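You operate a simulated robot arm through the tools that you are given. There is no shell and no other tool. Be economical: measure what you need, move in short steps, check, and stop when the job is done.

Carry out the task below with a simulated robot arm. There is one attempt and no reset: what you move stays moved.

TASK
Gauge the gap on the stub shaft and fit the shim of that size.
Fine: the tube gauge goes back where it stood.

It is judged by the outcome, as a careful person would: the job done as asked, and still so three seconds after it is handed in. It fails if anything else is knocked over, pushed out of place, dropped, spilled or broken.

THE ROBOT
A 7-joint arm with a two-finger parallel gripper, fixed in place. Base frame: the origin is at the foot of the arm, x ahead of it, y to its left, z up; the work surface is at about z = 0.88. Lengths are in m, angles in rad, forces in N, time in s.
With the tool pointing down near the work surface it reaches from about 0.3 to 0.7 m from the base axis. Its first joint turns from -1.152 to 1.152 rad. Payload 1.57 kg.
Tool frame: the origin (TCP) lies between the finger pads and is the grasp point; the fingertips stand 0.03 m ahead of it; z points along the fingers, y is the line along which they close. The gripper opens to 0.11 m. The fingers are 0.024 m wide and 0.012 m thick; the gripper's body (0.048 by 0.112 m) begins 0.078 m behind the TCP.
Orientation is told as [roll, pitch, yaw] about the base's x, y, z axes, in that order, counted from this pose: with the fingers straight down and closing along the base's y, the tool's x points along the base's -x, its y along +y and its z along -z.

THE INTERFACE
- The arm moves only by the tool arm_command. Its argument "commands" is a list of rows, each an object (a shift or turn left out is 0, a gripper value left out holds the last) with "grip": the opening, from 0 (shut) to 1 (fully open); "xyz": the shift along the base's x, y, z in units of 500 mm (1.0 is 500 mm), a list of three; "delta_rot": the turn, a rotation vector about the base's x, y, z in units of 45 degrees (1.0 is 45 degrees), a list of three. In form: [{"grip": grip, "xyz": [x, y, z], "delta_rot": [rx, ry, rz]}, ...]. A call has 1 to 10 rows; each row is the pose to reach, as a shift and turn from the pose commanded when the call began. A call with a number of a shift or a turn outside -1 to 1 is refused whole. A row lasts 0.2 s, in which the tool goes at most 0.05 m and 0.15 rad; a call with a longer step from one row to the next is refused whole, and so is a gripper value outside its range. A pose out of reach is approached as far as the arm can. The call stops where the force on the tool passes 40 N (or 10 N more than at its start, if that is more) or the arm is blocked; 0.2 s more then pass. The fingers move at their own pace (about 0.108 m/s each) and stop on an object; they squeeze with about 32 N. The grip force told is the motor's: it shows also when the fingers shut on nothing. Time passes only in rows, and 0.2 s behind the last, so rows that repeat a pose let the fingers close. It gives the time, the measured TCP pose, the force on the tool (base axes), the opening and the grip force at its end, in the units of the frame above (readings bear some noise).
- Cameras (640 x 400 px; columns grow to the right, rows downward): "scene" is fixed at [0.1744, -0.3982, 1.4067]; the picture's right is [0.70, -0.71, 0.00], its down [-0.37, -0.37, -0.85] and it looks along [0.60, 0.60, -0.52] (base axes); focal length 344 px, centre (320, 200). "wrist" rides on the gripper at [-0.036, 0, -0.08] in the tool frame; the picture's right is [0.00, -1.00, 0.00], its down [0.97, 0.00, -0.24] and it looks along [0.24, 0.00, 0.97] (tool axes); focal length 218 px, centre (320, 200).
- capture(camera): a new picture of that camera. No time passes.
- point_at(camera, pixels): for up to 12 pixels [column, row] of the newest picture of that camera ("zoom" is the newest enlarged one), the place [x, y, z] in the base frame of the surface seen there, good to about 0.002 m. No time passes.
- inspect(camera, box): a new picture of the part [left, top, right, bottom] of that camera's present view, enlarged. No time passes.
- sign_off(): hands the job in; it is judged then, once.

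Work in short steps. Measure before you move; look again where a grasp or a placing could have gone wrong, and mend it. You have 80 turns and 38 pictures in all, the two below and enlarged ones among them. Open the gripper and draw the arm clear of the work before you hand the job in, unless the task says otherwise; then end with one line.

The tools are called after "Emit:" as a command line: name --argument value ..., lists and objects as JSON in quotes. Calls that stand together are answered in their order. arm_command: Moves the arm, as the interface text tells. Its arguments: {"type":"object","properties":{"commands":{"type":"array"}},"required":["commands"]} The other tools are called the same way: capture (camera) takes a picture; point_at (camera, pixels) gives the place of the surface under pixels of a picture; inspect (camera, box) takes an enlarged picture of a part of a camera's view; sign_off () hands the job in.

At the start:

```text
time: 0.0
eef_pos: [0.3549, -0.1868, 1.1783]
orientation: [-0.001, 0.0, 0.0]
ft_force: [0.2, 0.9, -1.1]
width: 0.1099
grasp_force: 0.1
```

scene: 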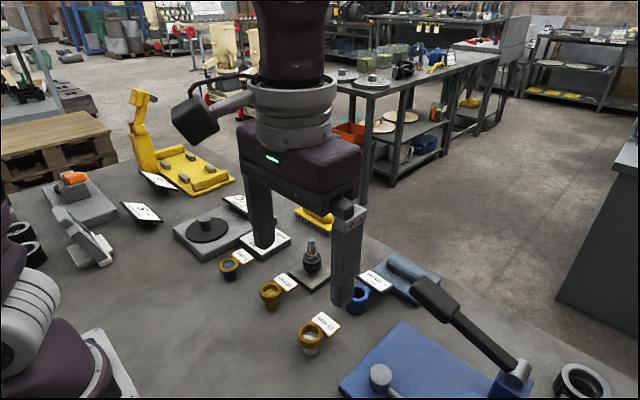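
wrist: 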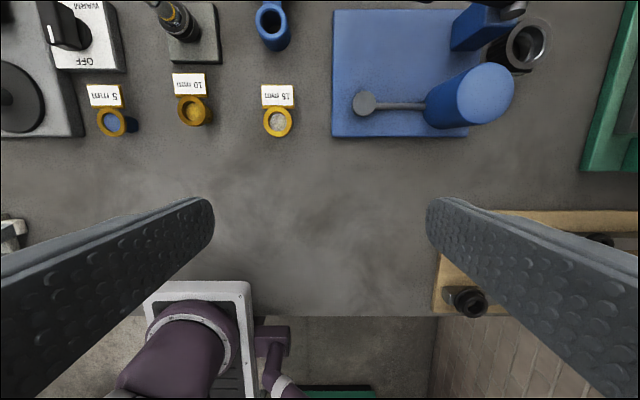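

The pictures show three yellow rings with labels (5/10/15 mm), a stub shaft near wrist (180,20) and a blue tube at (270,25). I'll enlarge both views.

Emit:
inspect --camera "scene" --box '[200, 220, 400, 360]'

Emit:
inspect --camera "wrist" --box '[80, 0, 320, 150]'

```text
2.86 times, centred on (300, 290) of scene
```

zoom: 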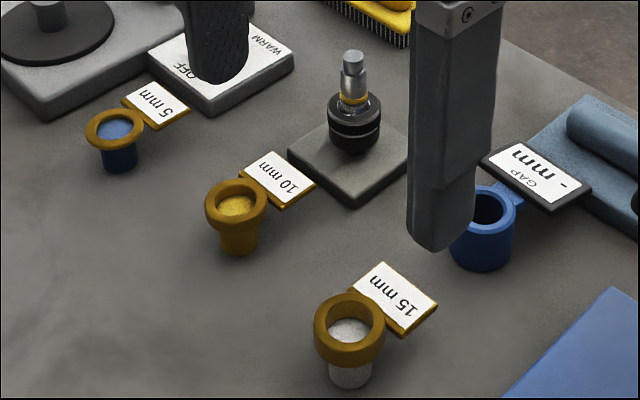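

```text
2.67 times, centred on (200, 75) of wrist
```

zoom: 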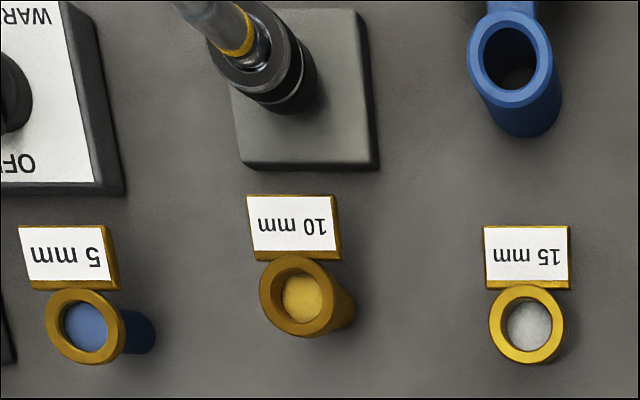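

I measure the stub, tube and shim points in the wrist zoom.

Emit:
point_at --camera "zoom" --pixels '[[82, 325], [60, 300], [308, 298], [300, 262], [530, 325], [528, 292], [525, 260], [475, 65], [510, 12], [517, 75], [350, 140], [278, 60]]'

Emit:
arm_command --commands '[{"xyz": [0.04, 0.06, 0.04]}, {"xyz": [0.04, 0.12, 0.08]}, {"xyz": [0.04, 0.18, 0.08]}, {"xyz": [0.04, 0.26, 0.08]}, {"xyz": [0.04, 0.34, 0.08]}]'

Emit:
inspect --camera "scene" --box '[200, 200, 440, 350]'

```text
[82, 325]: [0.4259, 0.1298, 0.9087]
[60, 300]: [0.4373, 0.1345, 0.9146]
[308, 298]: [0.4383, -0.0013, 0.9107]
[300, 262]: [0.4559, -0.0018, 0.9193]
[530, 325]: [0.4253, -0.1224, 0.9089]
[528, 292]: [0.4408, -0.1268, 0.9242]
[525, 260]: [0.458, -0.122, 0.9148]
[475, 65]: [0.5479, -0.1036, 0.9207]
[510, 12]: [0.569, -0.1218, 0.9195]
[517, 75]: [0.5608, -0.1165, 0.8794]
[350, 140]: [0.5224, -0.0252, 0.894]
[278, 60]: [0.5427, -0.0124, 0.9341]
```

```text
time: 1.2
eef_pos: [0.3764, -0.0146, 1.2187]
orientation: [0.0, 0.0, 0.002]
ft_force: [0.0, 0.2, 0.0]
width: 0.1102
grasp_force: 0.1
```

```text
2.67 times, centred on (320, 275) of scene
```

zoom: 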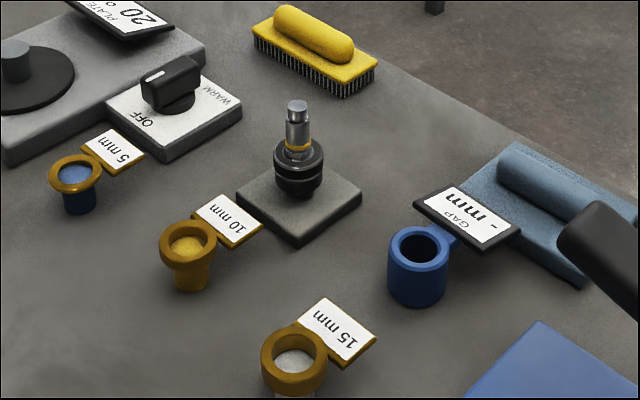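

Emit:
inspect --camera "scene" --box '[284, 230, 348, 270]'

Emit:
inspect --camera "scene" --box '[250, 270, 346, 350]'

Emit:
capture --camera "wrist"

```text
10.00 times, centred on (316, 250) of scene
```

zoom: 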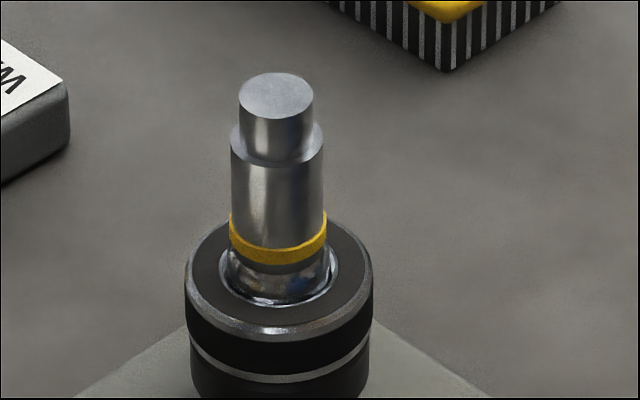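

```text
5.00 times, centred on (298, 310) of scene
```

zoom: 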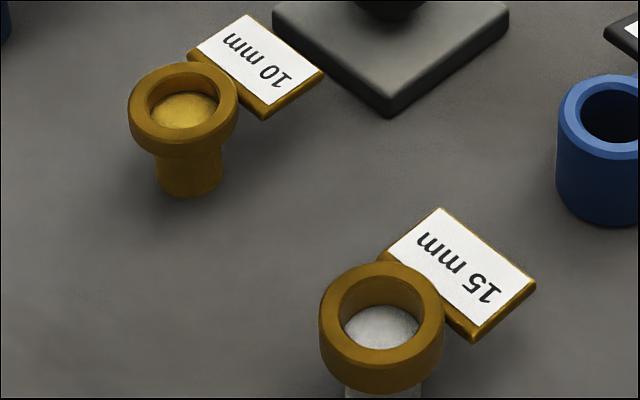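

```text
30 pictures are left
```

wrist: 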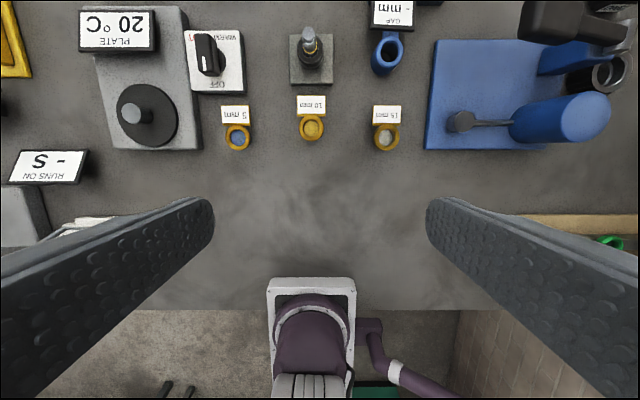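

Zoom the gauge in the scene view, and measure it and the shaft/rings.

Emit:
point_at --camera "zoom" --pixels '[[135, 95], [231, 95], [183, 66], [180, 148], [195, 180], [240, 85], [264, 112], [323, 340], [440, 340], [382, 265], [382, 350], [490, 315]]'

Emit:
inspect --camera "scene" --box '[336, 260, 400, 320]'

```text
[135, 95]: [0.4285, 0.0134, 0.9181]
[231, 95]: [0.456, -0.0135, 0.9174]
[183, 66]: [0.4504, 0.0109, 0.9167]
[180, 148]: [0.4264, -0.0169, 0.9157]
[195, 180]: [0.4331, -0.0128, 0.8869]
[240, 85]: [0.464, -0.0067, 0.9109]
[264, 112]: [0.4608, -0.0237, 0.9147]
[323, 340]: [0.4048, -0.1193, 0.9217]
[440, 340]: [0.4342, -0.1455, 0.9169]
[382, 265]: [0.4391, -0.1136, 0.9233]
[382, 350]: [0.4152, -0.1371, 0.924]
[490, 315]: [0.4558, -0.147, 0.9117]
```

```text
6.67 times, centred on (368, 290) of scene
```

zoom: 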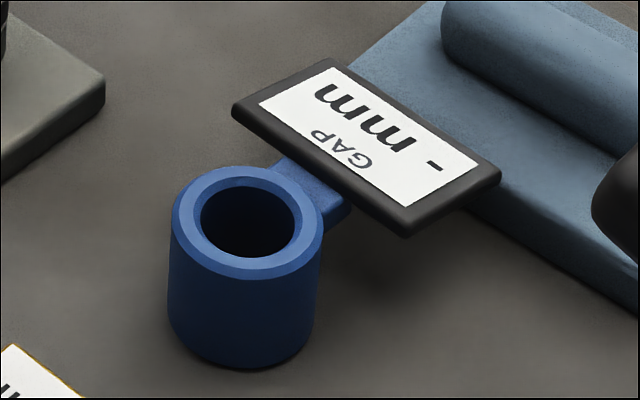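

Emit:
point_at --camera "zoom" --pixels '[[182, 220], [308, 220], [248, 172], [248, 267], [245, 360], [245, 235], [400, 225], [245, 110], [490, 175], [330, 65], [345, 212], [320, 195]]'

Emit:
inspect --camera "scene" --box '[284, 230, 348, 290]'

```text
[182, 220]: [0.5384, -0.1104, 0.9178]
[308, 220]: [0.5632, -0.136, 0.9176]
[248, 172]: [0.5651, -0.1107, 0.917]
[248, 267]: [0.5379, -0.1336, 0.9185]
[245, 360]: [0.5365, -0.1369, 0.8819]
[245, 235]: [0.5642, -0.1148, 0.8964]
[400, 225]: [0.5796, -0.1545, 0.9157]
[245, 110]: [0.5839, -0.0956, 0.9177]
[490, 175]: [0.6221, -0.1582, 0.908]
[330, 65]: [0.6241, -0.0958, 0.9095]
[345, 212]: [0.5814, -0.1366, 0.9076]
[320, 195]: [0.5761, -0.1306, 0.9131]
```

```text
6.67 times, centred on (316, 260) of scene
```

zoom: 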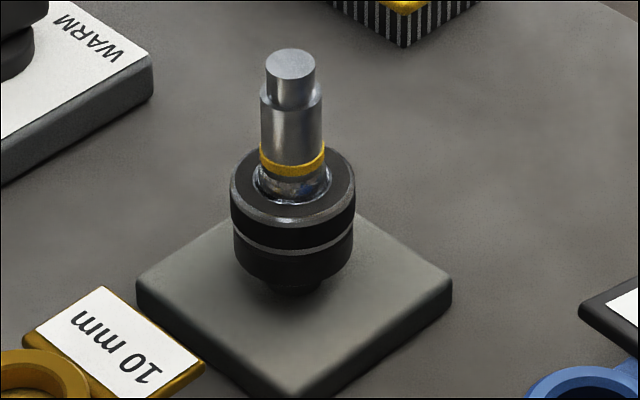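

Emit:
point_at --camera "zoom" --pixels '[[290, 65], [269, 68], [313, 68], [264, 105], [320, 105], [292, 140], [292, 172], [238, 190], [348, 190], [293, 214], [293, 270], [320, 290]]'

```text
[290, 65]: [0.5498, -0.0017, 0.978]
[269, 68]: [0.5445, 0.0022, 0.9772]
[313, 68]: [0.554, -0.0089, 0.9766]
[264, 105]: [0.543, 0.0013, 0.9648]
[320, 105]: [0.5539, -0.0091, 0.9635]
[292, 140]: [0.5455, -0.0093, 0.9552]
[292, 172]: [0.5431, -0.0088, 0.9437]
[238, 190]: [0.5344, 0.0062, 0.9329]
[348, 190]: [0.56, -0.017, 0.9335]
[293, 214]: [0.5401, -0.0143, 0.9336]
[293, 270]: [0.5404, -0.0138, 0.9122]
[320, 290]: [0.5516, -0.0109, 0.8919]
```

Tube gauge axis is about (0.551, -0.1225), top 0.918, OD 38 mm; shaft axis is about (0.549, -0.004), bearing top 0.933. I go above the gauge with the fingers half closed.

Emit:
arm_command --commands '[{"grip": 0.65, "xyz": [0.05, -0.031, -0.048]}, {"xyz": [0.1, -0.062, -0.096]}, {"xyz": [0.15, -0.093, -0.144]}, {"xyz": [0.2, -0.124, -0.193]}, {"xyz": [0.25, -0.155, -0.241]}, {"xyz": [0.3, -0.186, -0.29]}, {"xyz": [0.349, -0.216, -0.337]}, {"xyz": [0.349, -0.216, -0.337]}]'

Emit:
capture --camera "wrist"

```text
time: 3.0
eef_pos: [0.5498, -0.1236, 1.0477]
orientation: [0.001, 0.0, 0.001]
ft_force: [-0.1, 0.6, -1.1]
width: 0.0715
grasp_force: 0.0
```

```text
27 pictures are left
```

wrist: 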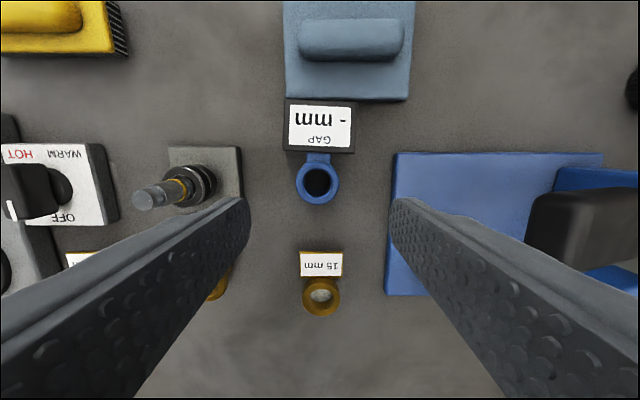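

Emit:
point_at --camera "wrist" --pixels '[[300, 181], [335, 181], [317, 165], [317, 200], [317, 197], [393, 200], [286, 149], [350, 152], [303, 296], [338, 296], [321, 314], [321, 279]]'

Emit:
inspect --camera "wrist" --box '[270, 90, 370, 330]'

```text
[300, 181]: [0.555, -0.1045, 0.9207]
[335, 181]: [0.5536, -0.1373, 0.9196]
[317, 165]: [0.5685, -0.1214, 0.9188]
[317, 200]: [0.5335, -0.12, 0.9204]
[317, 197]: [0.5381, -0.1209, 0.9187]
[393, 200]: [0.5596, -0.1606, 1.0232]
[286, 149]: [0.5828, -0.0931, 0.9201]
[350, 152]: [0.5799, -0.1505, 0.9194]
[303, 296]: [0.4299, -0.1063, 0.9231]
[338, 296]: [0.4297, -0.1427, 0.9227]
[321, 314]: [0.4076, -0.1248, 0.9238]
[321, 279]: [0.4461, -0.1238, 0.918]
```

```text
1.67 times, centred on (320, 210) of wrist
```

zoom: 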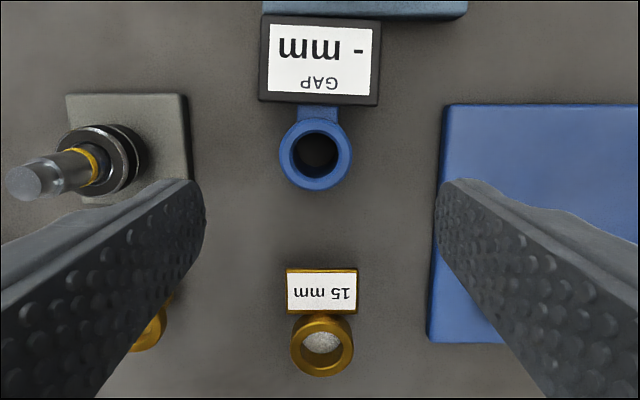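

Tube axis refined to (0.552, -0.121). I descend to TCP z≈0.918 and close.

Emit:
arm_command --commands '[{"xyz": [0.004, 0.005, -0.08]}, {"xyz": [0.004, 0.005, -0.16]}, {"xyz": [0.004, 0.005, -0.22]}, {"xyz": [0.004, 0.005, -0.257]}, {"xyz": [0.004, 0.005, -0.257]}, {"grip": 0.2, "xyz": [0.004, 0.005, -0.257]}, {"grip": 0.2, "xyz": [0.004, 0.005, -0.257]}, {"grip": 0.2, "xyz": [0.004, 0.005, -0.257]}]'

```text
time: 4.8
eef_pos: [0.5513, -0.1218, 0.9207]
orientation: [0.001, 0.003, 0.0]
ft_force: [0.0, -0.1, 0.2]
width: 0.0419
grasp_force: 31.6
```

Gripped at 42 mm width. Lift 0.125 m and look.

Emit:
arm_command --commands '[{"xyz": [0, 0, 0.05]}, {"xyz": [0, 0, 0.12]}, {"xyz": [0, 0, 0.19]}, {"xyz": [0, 0, 0.25]}, {"xyz": [0, 0, 0.25]}]'

Emit:
capture --camera "wrist"

Emit:
inspect --camera "scene" --box '[260, 180, 420, 280]'

```text
time: 6.0
eef_pos: [0.5506, -0.1232, 1.0458]
orientation: [0.0, -0.002, -0.001]
ft_force: [-0.3, 0.6, -3.0]
width: 0.042
grasp_force: 32.8
```

```text
25 pictures are left
```

wrist: 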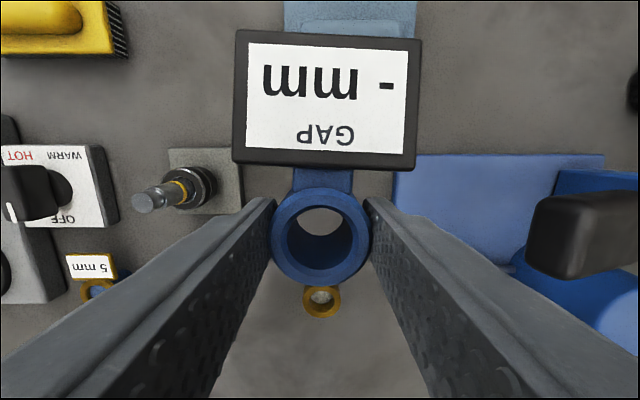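

```text
4.00 times, centred on (340, 230) of scene
```

zoom: 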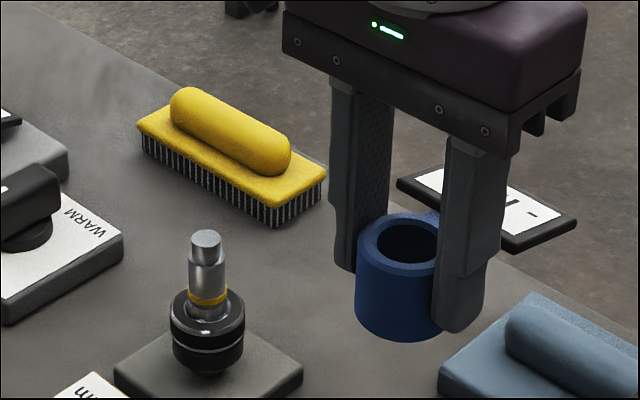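

Emit:
point_at --camera "zoom" --pixels '[[206, 238], [193, 239], [219, 239], [206, 231], [206, 246], [178, 308], [236, 308]]'

Emit:
point_at --camera "wrist" --pixels '[[281, 231], [359, 231], [320, 199], [320, 268], [142, 202], [201, 177], [211, 195], [198, 203], [180, 185]]'

```text
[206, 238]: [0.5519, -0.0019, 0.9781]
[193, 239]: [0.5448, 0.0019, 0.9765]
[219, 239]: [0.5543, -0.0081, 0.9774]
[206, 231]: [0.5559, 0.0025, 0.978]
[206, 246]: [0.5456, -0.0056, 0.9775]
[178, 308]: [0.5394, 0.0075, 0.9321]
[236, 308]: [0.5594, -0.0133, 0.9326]
```

```text
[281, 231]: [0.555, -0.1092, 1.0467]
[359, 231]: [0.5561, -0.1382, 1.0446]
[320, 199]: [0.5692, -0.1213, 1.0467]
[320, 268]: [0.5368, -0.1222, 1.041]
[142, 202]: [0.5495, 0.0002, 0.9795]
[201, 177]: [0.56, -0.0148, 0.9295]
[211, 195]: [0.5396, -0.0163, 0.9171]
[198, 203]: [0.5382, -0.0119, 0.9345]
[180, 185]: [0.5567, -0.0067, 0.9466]
```

Shaft axis ≈ (0.550, -0.0025). I carry the gauge over it, its bottom at about 1.005, and look through the bore.

Emit:
arm_command --commands '[{"xyz": [-0.001, 0.06, 0]}, {"xyz": [-0.002, 0.12, 0]}, {"xyz": [-0.003, 0.18, 0]}, {"xyz": [-0.003, 0.24, 0]}, {"xyz": [-0.003, 0.24, 0]}]'

Emit:
inspect --camera "wrist" --box '[240, 150, 400, 300]'

Emit:
inspect --camera "scene" --box '[260, 180, 380, 280]'

```text
time: 7.2
eef_pos: [0.5514, -0.0015, 1.0457]
orientation: [0.001, 0.0, -0.001]
ft_force: [-0.1, -0.6, -2.6]
width: 0.0421
grasp_force: 31.7
```

```text
2.67 times, centred on (320, 225) of wrist
```

zoom: 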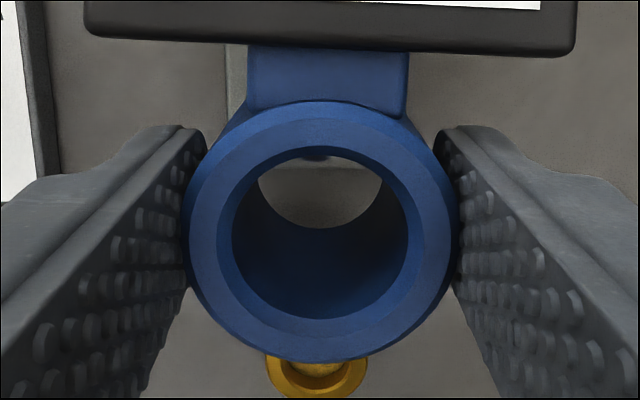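

```text
4.00 times, centred on (320, 230) of scene
```

zoom: 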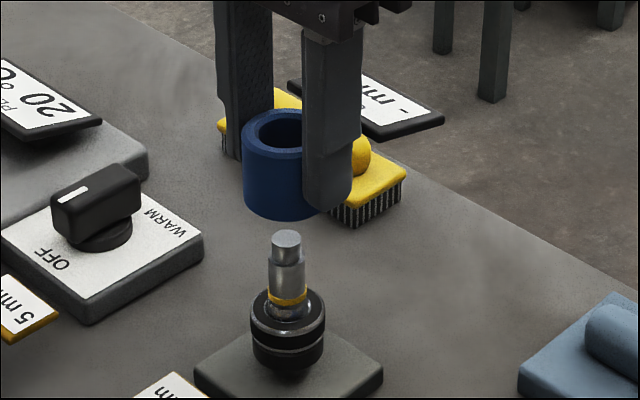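

Emit:
point_at --camera "zoom" --pixels '[[247, 135], [281, 111], [281, 154], [265, 115], [265, 149], [260, 200], [286, 239], [287, 244]]'

Emit:
capture --camera "wrist"

Emit:
point_at --camera "wrist" --pixels '[[320, 194], [320, 278], [289, 236], [351, 236], [320, 205]]'

```text
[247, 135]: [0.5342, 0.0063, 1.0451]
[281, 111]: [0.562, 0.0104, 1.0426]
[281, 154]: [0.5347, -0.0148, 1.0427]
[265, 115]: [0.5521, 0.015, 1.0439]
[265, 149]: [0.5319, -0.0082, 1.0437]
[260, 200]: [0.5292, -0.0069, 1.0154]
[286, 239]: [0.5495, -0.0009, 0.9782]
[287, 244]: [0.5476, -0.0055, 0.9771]
```

```text
21 pictures are left
```

wrist: 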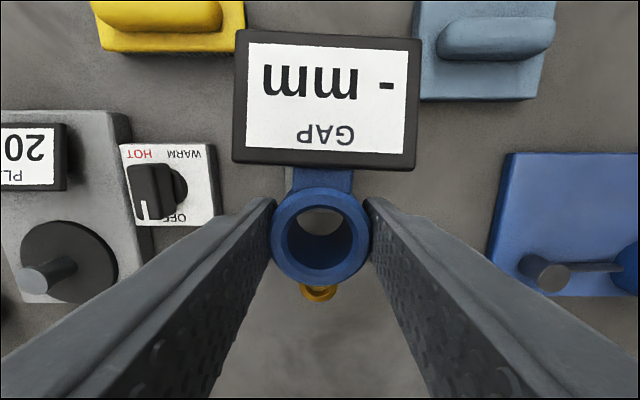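

```text
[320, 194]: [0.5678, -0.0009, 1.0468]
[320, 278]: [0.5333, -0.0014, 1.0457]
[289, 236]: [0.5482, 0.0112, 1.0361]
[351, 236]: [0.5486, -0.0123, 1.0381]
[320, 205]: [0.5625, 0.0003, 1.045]
```

The tube centre (0.550, -0.001) is within ~2 mm of the shaft. I shift y by -1.5 mm and lower slowly towards seating.

Emit:
arm_command --commands '[{"xyz": [0, -0.003, -0.02]}, {"xyz": [0, -0.003, -0.05]}, {"xyz": [0, -0.003, -0.08]}, {"xyz": [0, -0.003, -0.1]}, {"xyz": [0, -0.003, -0.115]}, {"xyz": [0, -0.003, -0.125]}]'

Emit:
inspect --camera "scene" --box '[260, 200, 380, 280]'

```text
time: 8.6
eef_pos: [0.551, -0.0035, 0.9836]
orientation: [0.001, -0.001, 0.0]
ft_force: [0.5, -0.5, -3.5]
width: 0.0419
grasp_force: 32.4
```

```text
5.00 times, centred on (320, 240) of scene
```

zoom: 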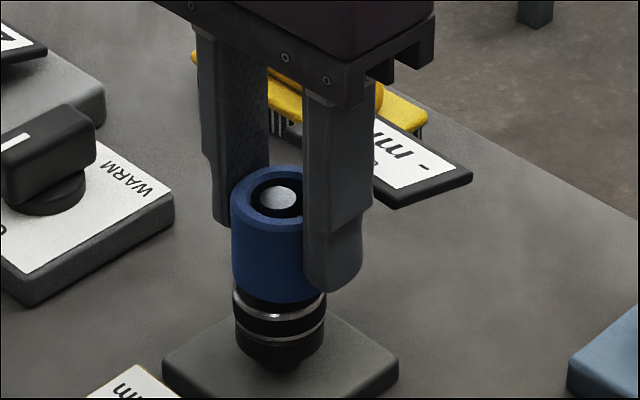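

On the shaft and centred, about 9 mm left. I lower in small steps until contact.

Emit:
arm_command --commands '[{"xyz": [0, 0, -0.006]}, {"xyz": [0, 0, -0.01]}, {"xyz": [0, 0, -0.013]}, {"xyz": [0, 0, -0.016]}]'

Emit:
capture --camera "wrist"

```text
time: 9.6
eef_pos: [0.5502, -0.0044, 0.9755]
orientation: [0.001, 0.0, 0.002]
ft_force: [0.2, 0.1, -2.6]
width: 0.0421
grasp_force: 32.3
```

```text
19 pictures are left
```

wrist: 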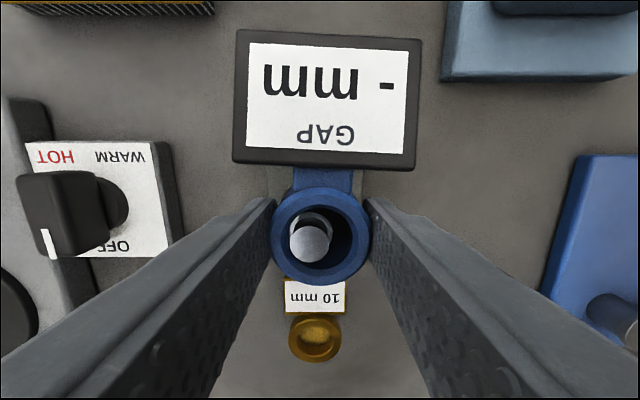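

The shaft shows 3 mm to the +y side of the bore (col 311 vs 320). I centre by +2.5 mm y and keep lowering.

Emit:
arm_command --commands '[{"xyz": [0, 0.003, 0]}, {"xyz": [0, 0.005, 0]}, {"xyz": [0, 0.005, -0.003]}, {"xyz": [0, 0.005, -0.006]}, {"xyz": [0, 0.005, -0.008]}]'

Emit:
capture --camera "wrist"

```text
time: 10.8
eef_pos: [0.5497, -0.0005, 0.9714]
orientation: [0.001, -0.002, 0.0]
ft_force: [-0.9, 1.2, 21.9]
width: 0.0419
grasp_force: 32.2
```

```text
18 pictures are left
```

wrist: 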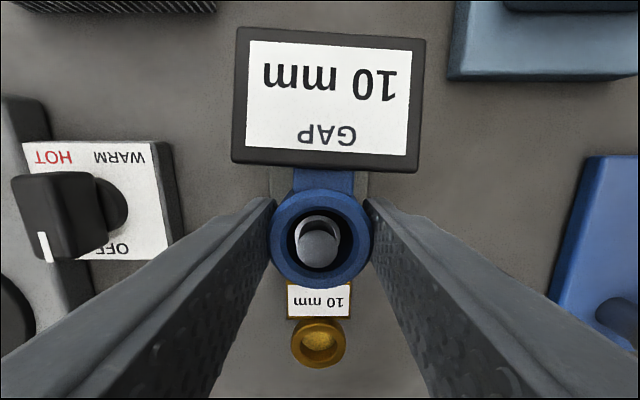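

The gauge reads GAP 10 mm. I lift it off and carry it back to above its place.

Emit:
arm_command --commands '[{"xyz": [0, 0, 0.05]}, {"xyz": [0, 0, 0.1]}, {"xyz": [0, 0, 0.15]}, {"xyz": [0.001, -0.06, 0.15]}, {"xyz": [0.002, -0.12, 0.15]}, {"xyz": [0.003, -0.18, 0.15]}, {"xyz": [0.003, -0.242, 0.15]}, {"xyz": [0.003, -0.242, 0.1]}, {"xyz": [0.003, -0.242, 0.03]}, {"xyz": [0.003, -0.242, -0.04]}]'

```text
time: 13.0
eef_pos: [0.551, -0.1212, 0.9503]
orientation: [-0.001, 0.001, 0.0]
ft_force: [-0.7, -0.8, -3.4]
width: 0.0418
grasp_force: 31.4
```

Now the last 30 mm, slowly to contact.

Emit:
arm_command --commands '[{"xyz": [0, 0, -0.03]}, {"xyz": [0, 0, -0.048]}, {"xyz": [0, 0, -0.055]}, {"xyz": [0, 0, -0.058]}, {"xyz": [0, 0, -0.06]}, {"xyz": [0, 0, -0.061]}]'

Emit:
inspect --camera "scene" --box '[320, 250, 416, 330]'

```text
time: 14.4
eef_pos: [0.5513, -0.1223, 0.9211]
orientation: [-0.001, -0.001, 0.001]
ft_force: [0.5, -0.4, -1.4]
width: 0.0422
grasp_force: 32.2
```

```text
5.00 times, centred on (368, 290) of scene
```

zoom: 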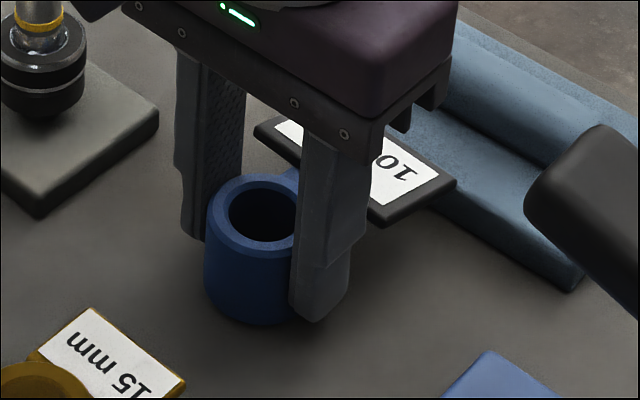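

Seated or nearly (load dropped). I touch down another 1 mm and open, then lift.

Emit:
arm_command --commands '[{"xyz": [0, 0, -0.001]}, {"xyz": [0, 0, -0.002]}, {"xyz": [0, 0, -0.002]}]'

Emit:
arm_command --commands '[{"grip": 0.65, "xyz": [0, 0, 0]}, {"xyz": [0, 0, 0]}, {"xyz": [0, 0, 0.06]}, {"xyz": [0, 0, 0.14]}, {"xyz": [0, 0, 0.22]}]'

Emit:
inspect --camera "scene" --box '[230, 240, 420, 350]'

```text
time: 15.2
eef_pos: [0.5509, -0.1222, 0.9198]
orientation: [0.0, 0.0, 0.0]
ft_force: [-0.6, 0.2, -2.2]
width: 0.042
grasp_force: 32.0
```

```text
time: 16.4
eef_pos: [0.5528, -0.1215, 1.0306]
orientation: [-0.001, 0.0, 0.001]
ft_force: [-0.2, 1.0, 0.0]
width: 0.0716
grasp_force: 0.0
```

```text
3.37 times, centred on (325, 295) of scene
```

zoom: 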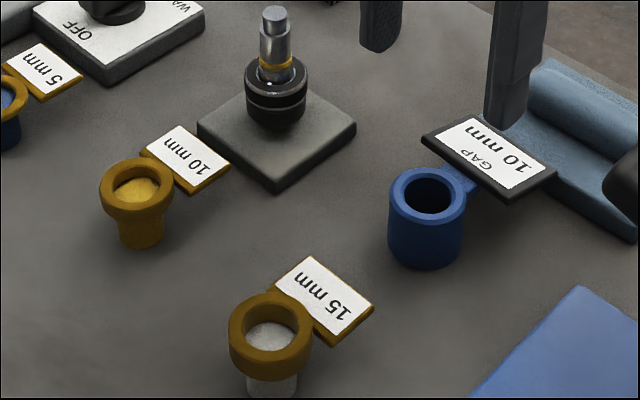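

The gauge is back in place. I move above the 10 mm shim at about (0.441, 0.0).

Emit:
arm_command --commands '[{"xyz": [-0.045, 0.048, 0.01]}, {"xyz": [-0.09, 0.097, 0.01]}, {"xyz": [-0.135, 0.146, 0.01]}, {"xyz": [-0.18, 0.195, 0.01]}, {"xyz": [-0.224, 0.243, 0.01]}, {"xyz": [-0.224, 0.243, 0.01]}]'

Emit:
capture --camera "wrist"

```text
time: 17.8
eef_pos: [0.4393, 0.0003, 1.0333]
orientation: [0.0, 0.0, 0.0]
ft_force: [0.1, 0.6, 0.1]
width: 0.0718
grasp_force: 0.1
```

```text
15 pictures are left
```

wrist: 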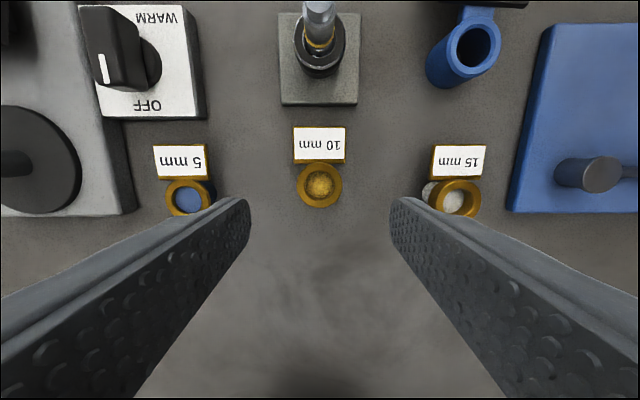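

Emit:
point_at --camera "wrist" --pixels '[[300, 186], [340, 186], [320, 168], [320, 204], [320, 184], [320, 161], [297, 150], [346, 150], [319, 8]]'

Emit:
inspect --camera "scene" --box '[250, 265, 330, 325]'

```text
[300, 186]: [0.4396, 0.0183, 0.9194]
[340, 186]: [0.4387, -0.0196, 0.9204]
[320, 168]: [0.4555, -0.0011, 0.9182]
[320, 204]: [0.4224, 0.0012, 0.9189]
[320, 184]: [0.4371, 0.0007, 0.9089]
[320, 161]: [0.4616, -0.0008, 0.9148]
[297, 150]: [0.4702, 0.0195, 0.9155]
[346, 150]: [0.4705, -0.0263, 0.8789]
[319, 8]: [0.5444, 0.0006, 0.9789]
```

```text
6.67 times, centred on (290, 295) of scene
```

zoom: 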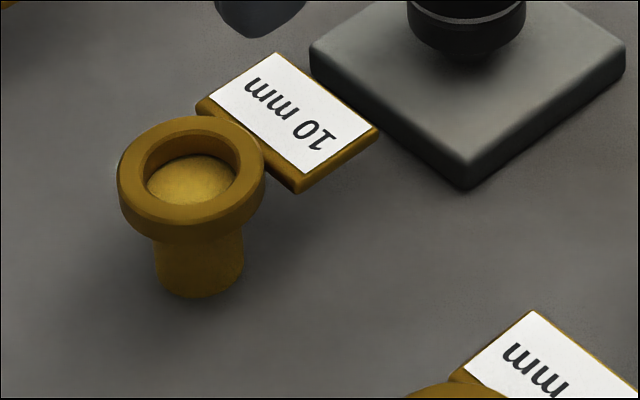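

Ring centre (0.439, 0.000), OD ~40 mm, z 0.909–0.919. Lower to TCP z 0.934 (tips 0.904) and close.

Emit:
arm_command --commands '[{"xyz": [0, -0.001, -0.08]}, {"xyz": [0, -0.001, -0.15]}, {"xyz": [0, -0.001, -0.199]}, {"xyz": [0, -0.001, -0.199]}, {"grip": 0.2, "xyz": [0, -0.001, -0.199]}, {"grip": 0.2, "xyz": [0, -0.001, -0.199]}, {"grip": 0.2, "xyz": [0, -0.001, -0.199]}]'

Emit:
inspect --camera "scene" --box '[250, 250, 350, 325]'

```text
time: 19.4
eef_pos: [0.4396, -0.0017, 0.9343]
orientation: [0.001, 0.0, -0.001]
ft_force: [0.8, 0.3, 0.2]
width: 0.041
grasp_force: 31.8
```

```text
5.33 times, centred on (300, 288) of scene
```

zoom: 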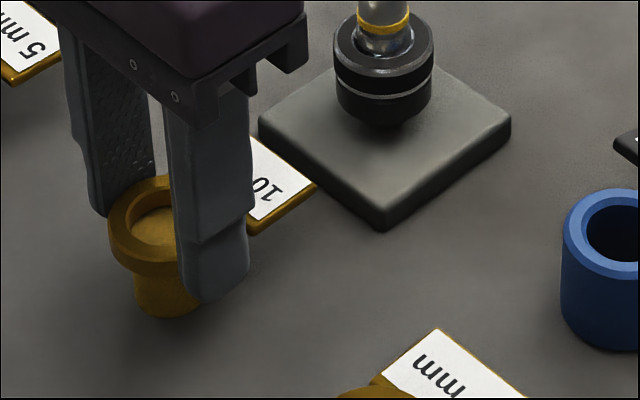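

Emit:
arm_command --commands '[{"xyz": [0, 0, 0.02]}, {"xyz": [0, 0, 0.06]}, {"xyz": [0, 0, 0.13]}, {"xyz": [0, 0, 0.2]}, {"xyz": [0, 0, 0.2]}]'

Emit:
capture --camera "scene"

Emit:
capture --camera "wrist"

```text
time: 20.6
eef_pos: [0.4399, -0.0005, 1.0341]
orientation: [-0.001, 0.001, 0.0]
ft_force: [-0.9, 0.0, -0.4]
width: 0.0412
grasp_force: 32.5
```

```text
12 pictures are left
```

scene: 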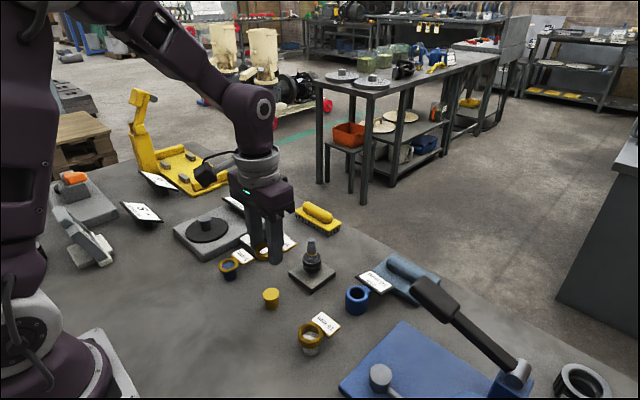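

```text
11 pictures are left
```

wrist: 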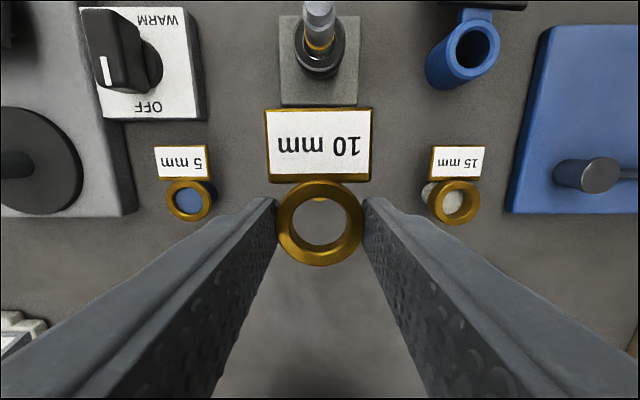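

The ring is held and the post stays. I carry it to the shaft axis (0.550, -0.0005), at this height.

Emit:
arm_command --commands '[{"xyz": [0.06, 0, 0]}, {"xyz": [0.12, 0, 0]}, {"xyz": [0.18, 0, 0]}, {"xyz": [0.221, 0, 0]}, {"xyz": [0.221, 0, 0]}]'

Emit:
inspect --camera "wrist" --box '[240, 150, 400, 300]'

Emit:
inspect --camera "scene" --box '[260, 190, 380, 280]'

```text
time: 21.8
eef_pos: [0.5505, -0.0013, 1.0357]
orientation: [0.001, -0.001, 0.002]
ft_force: [0.6, 0.1, -1.9]
width: 0.0413
grasp_force: 32.5
```

```text
2.67 times, centred on (320, 225) of wrist
```

zoom: 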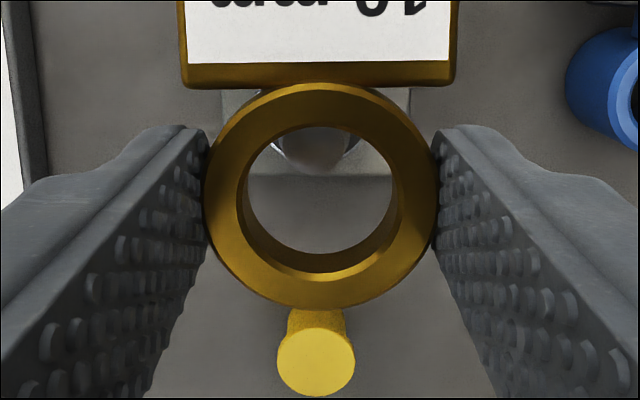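

```text
4.44 times, centred on (320, 235) of scene
```

zoom: 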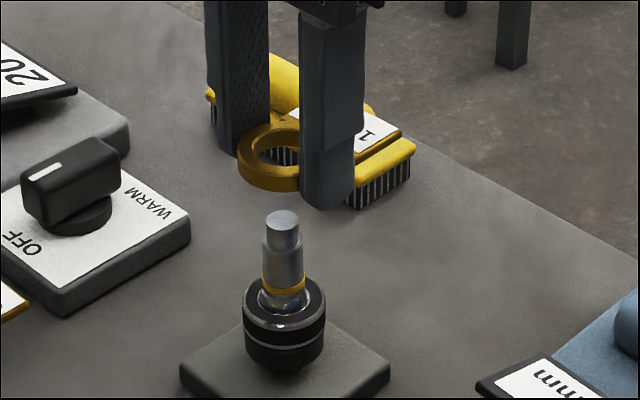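

Lower 24 mm, just above the shaft top, and check centring from the wrist.

Emit:
arm_command --commands '[{"xyz": [0, 0, -0.025]}, {"xyz": [0, 0, -0.048]}, {"xyz": [0, 0, -0.048]}]'

Emit:
inspect --camera "wrist" --box '[240, 150, 400, 300]'

```text
time: 22.6
eef_pos: [0.5493, -0.0018, 1.0115]
orientation: [0.001, 0.001, -0.002]
ft_force: [-0.9, 0.3, -2.1]
width: 0.0409
grasp_force: 32.0
```

```text
2.67 times, centred on (320, 225) of wrist
```

zoom: 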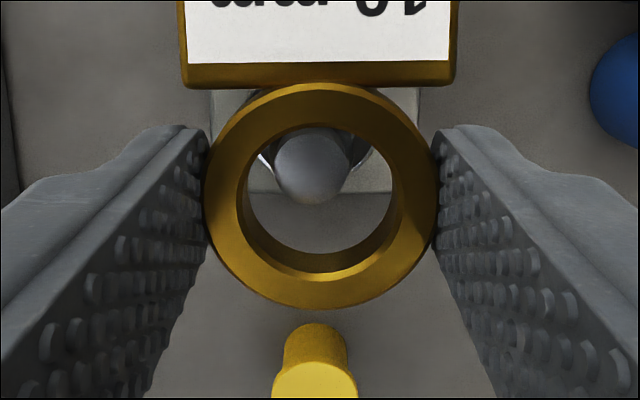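

Shaft is ~1.5 mm to +y of the ring's centre, x aligned. I shift +1.3 mm y and lower most of the way.

Emit:
arm_command --commands '[{"xyz": [0, 0.0026, 0]}, {"xyz": [0, 0.0026, -0.02]}, {"xyz": [0, 0.0026, -0.045]}, {"xyz": [0, 0.0026, -0.07]}, {"xyz": [0, 0.0026, -0.088]}, {"xyz": [0, 0.0026, -0.088]}]'

Emit:
inspect --camera "wrist" --box '[240, 150, 400, 300]'

Emit:
inspect --camera "scene" --box '[280, 220, 352, 280]'

```text
time: 24.0
eef_pos: [0.5498, -0.0, 0.9664]
orientation: [0.001, 0.001, -0.001]
ft_force: [0.2, 0.2, -1.7]
width: 0.0412
grasp_force: 32.0
```

```text
2.67 times, centred on (320, 225) of wrist
```

zoom: 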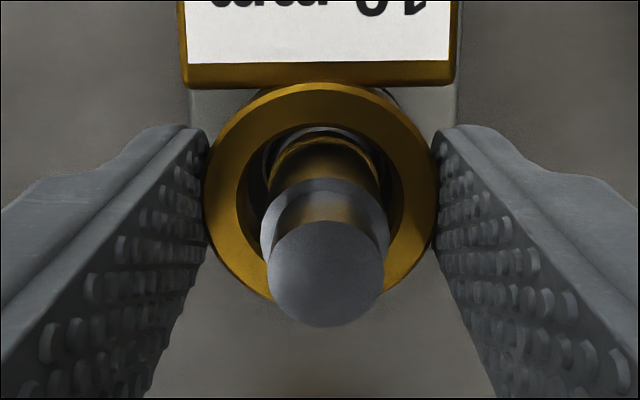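

```text
6.67 times, centred on (316, 250) of scene
```

zoom: 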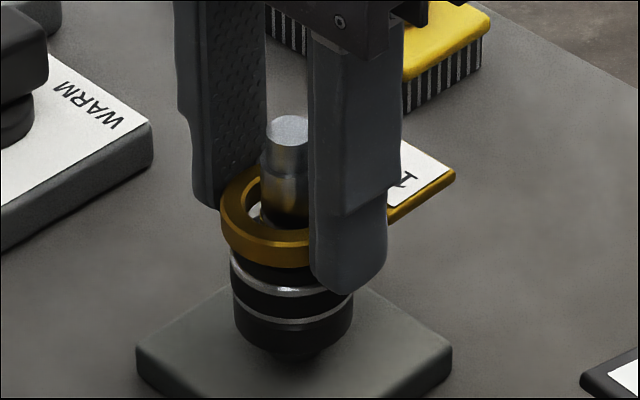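

Well centred on the shaft. Lower the last ~9 mm in small steps to contact.

Emit:
arm_command --commands '[{"xyz": [0, -0.001, -0.006]}, {"xyz": [0, -0.001, -0.01]}, {"xyz": [0, -0.001, -0.013]}, {"xyz": [0, -0.001, -0.016]}, {"xyz": [0, -0.001, -0.018]}]'

```text
time: 25.2
eef_pos: [0.5508, -0.0006, 0.9585]
orientation: [0.001, 0.0, 0.0]
ft_force: [-0.5, 0.4, -1.3]
width: 0.0411
grasp_force: 31.8
```

Emit:
arm_command --commands '[{"xyz": [0, 0, -0.002]}, {"xyz": [0, 0, -0.004]}, {"xyz": [0, 0, -0.005]}]'

Emit:
inspect --camera "scene" --box '[280, 220, 352, 280]'

```text
time: 26.0
eef_pos: [0.5505, -0.0, 0.9567]
orientation: [-0.003, -0.003, -0.002]
ft_force: [-4.0, -1.2, 21.8]
width: 0.0412
grasp_force: 32.2
```

```text
6.67 times, centred on (316, 250) of scene
```

zoom: 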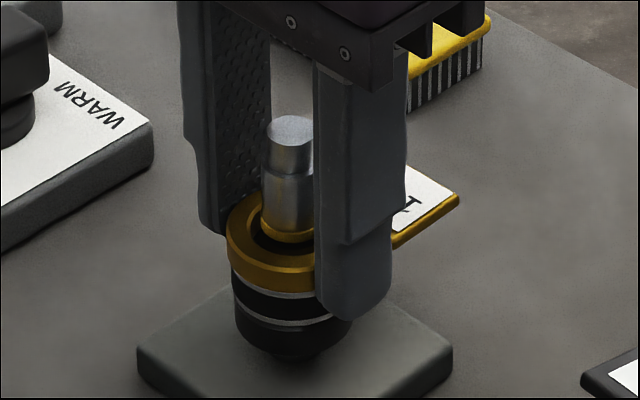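

Contact (22 N) with the shim on the bearing face and its top at the yellow line. Release and rise.

Emit:
arm_command --commands '[{"xyz": [0, 0, 0.001]}, {"grip": 0.65, "xyz": [0, 0, 0.001]}, {"xyz": [0, 0, 0.001]}, {"xyz": [0, 0, 0.06]}, {"xyz": [0, 0, 0.13]}, {"xyz": [0, 0, 0.2]}, {"xyz": [-0.05, 0, 0.28]}, {"xyz": [-0.12, 0, 0.32]}, {"xyz": [-0.2, 0, 0.36]}, {"xyz": [-0.28, 0, 0.4]}]'

Emit:
inspect --camera "scene" --box '[270, 220, 350, 280]'

Emit:
capture --camera "scene"

```text
time: 28.2
eef_pos: [0.4085, -0.0032, 1.1562]
orientation: [-0.001, -0.001, 0.0]
ft_force: [-0.3, -0.4, -0.2]
width: 0.0715
grasp_force: 0.2
```

```text
6.67 times, centred on (310, 250) of scene
```

zoom: 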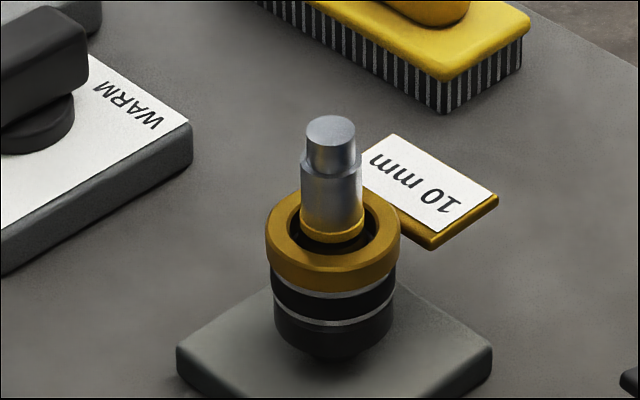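

```text
3 pictures are left
```

scene: 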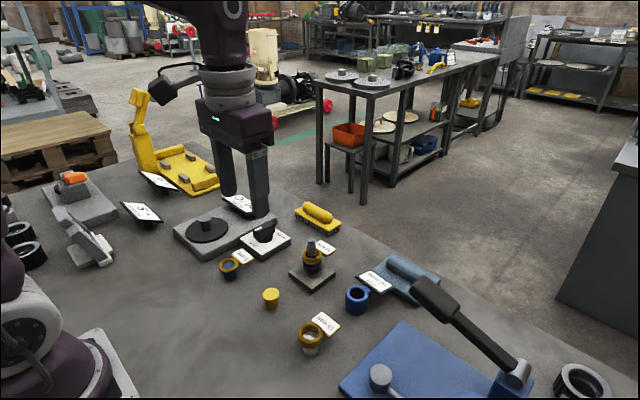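

The shim looks seated and level; a quick height check before handing in.

Emit:
inspect --camera "scene" --box '[270, 220, 350, 280]'

Emit:
point_at --camera "zoom" --pixels '[[275, 225], [390, 225], [332, 256], [290, 203], [375, 205], [440, 225], [400, 145]]'

```text
6.67 times, centred on (310, 250) of scene
```

zoom: 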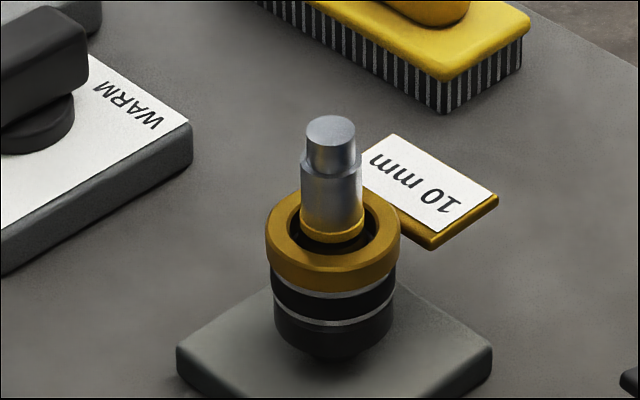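

```text
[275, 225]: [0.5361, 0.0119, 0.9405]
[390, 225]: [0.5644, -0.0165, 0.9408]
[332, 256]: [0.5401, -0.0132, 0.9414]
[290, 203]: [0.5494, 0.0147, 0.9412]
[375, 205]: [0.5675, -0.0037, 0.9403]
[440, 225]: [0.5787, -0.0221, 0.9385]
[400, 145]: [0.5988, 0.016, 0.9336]
```

The shim is level, with its top at 0.941 and its bottom on the bearing face, and the arm is clear. I hand it in.

Emit:
sign_off

```text
The job is handed in.
```

The gauge read a 10 mm gap, so I fitted the 10 mm shim on the stub shaft; it sits level on the bearing face, and the tube gauge is back where it stood.
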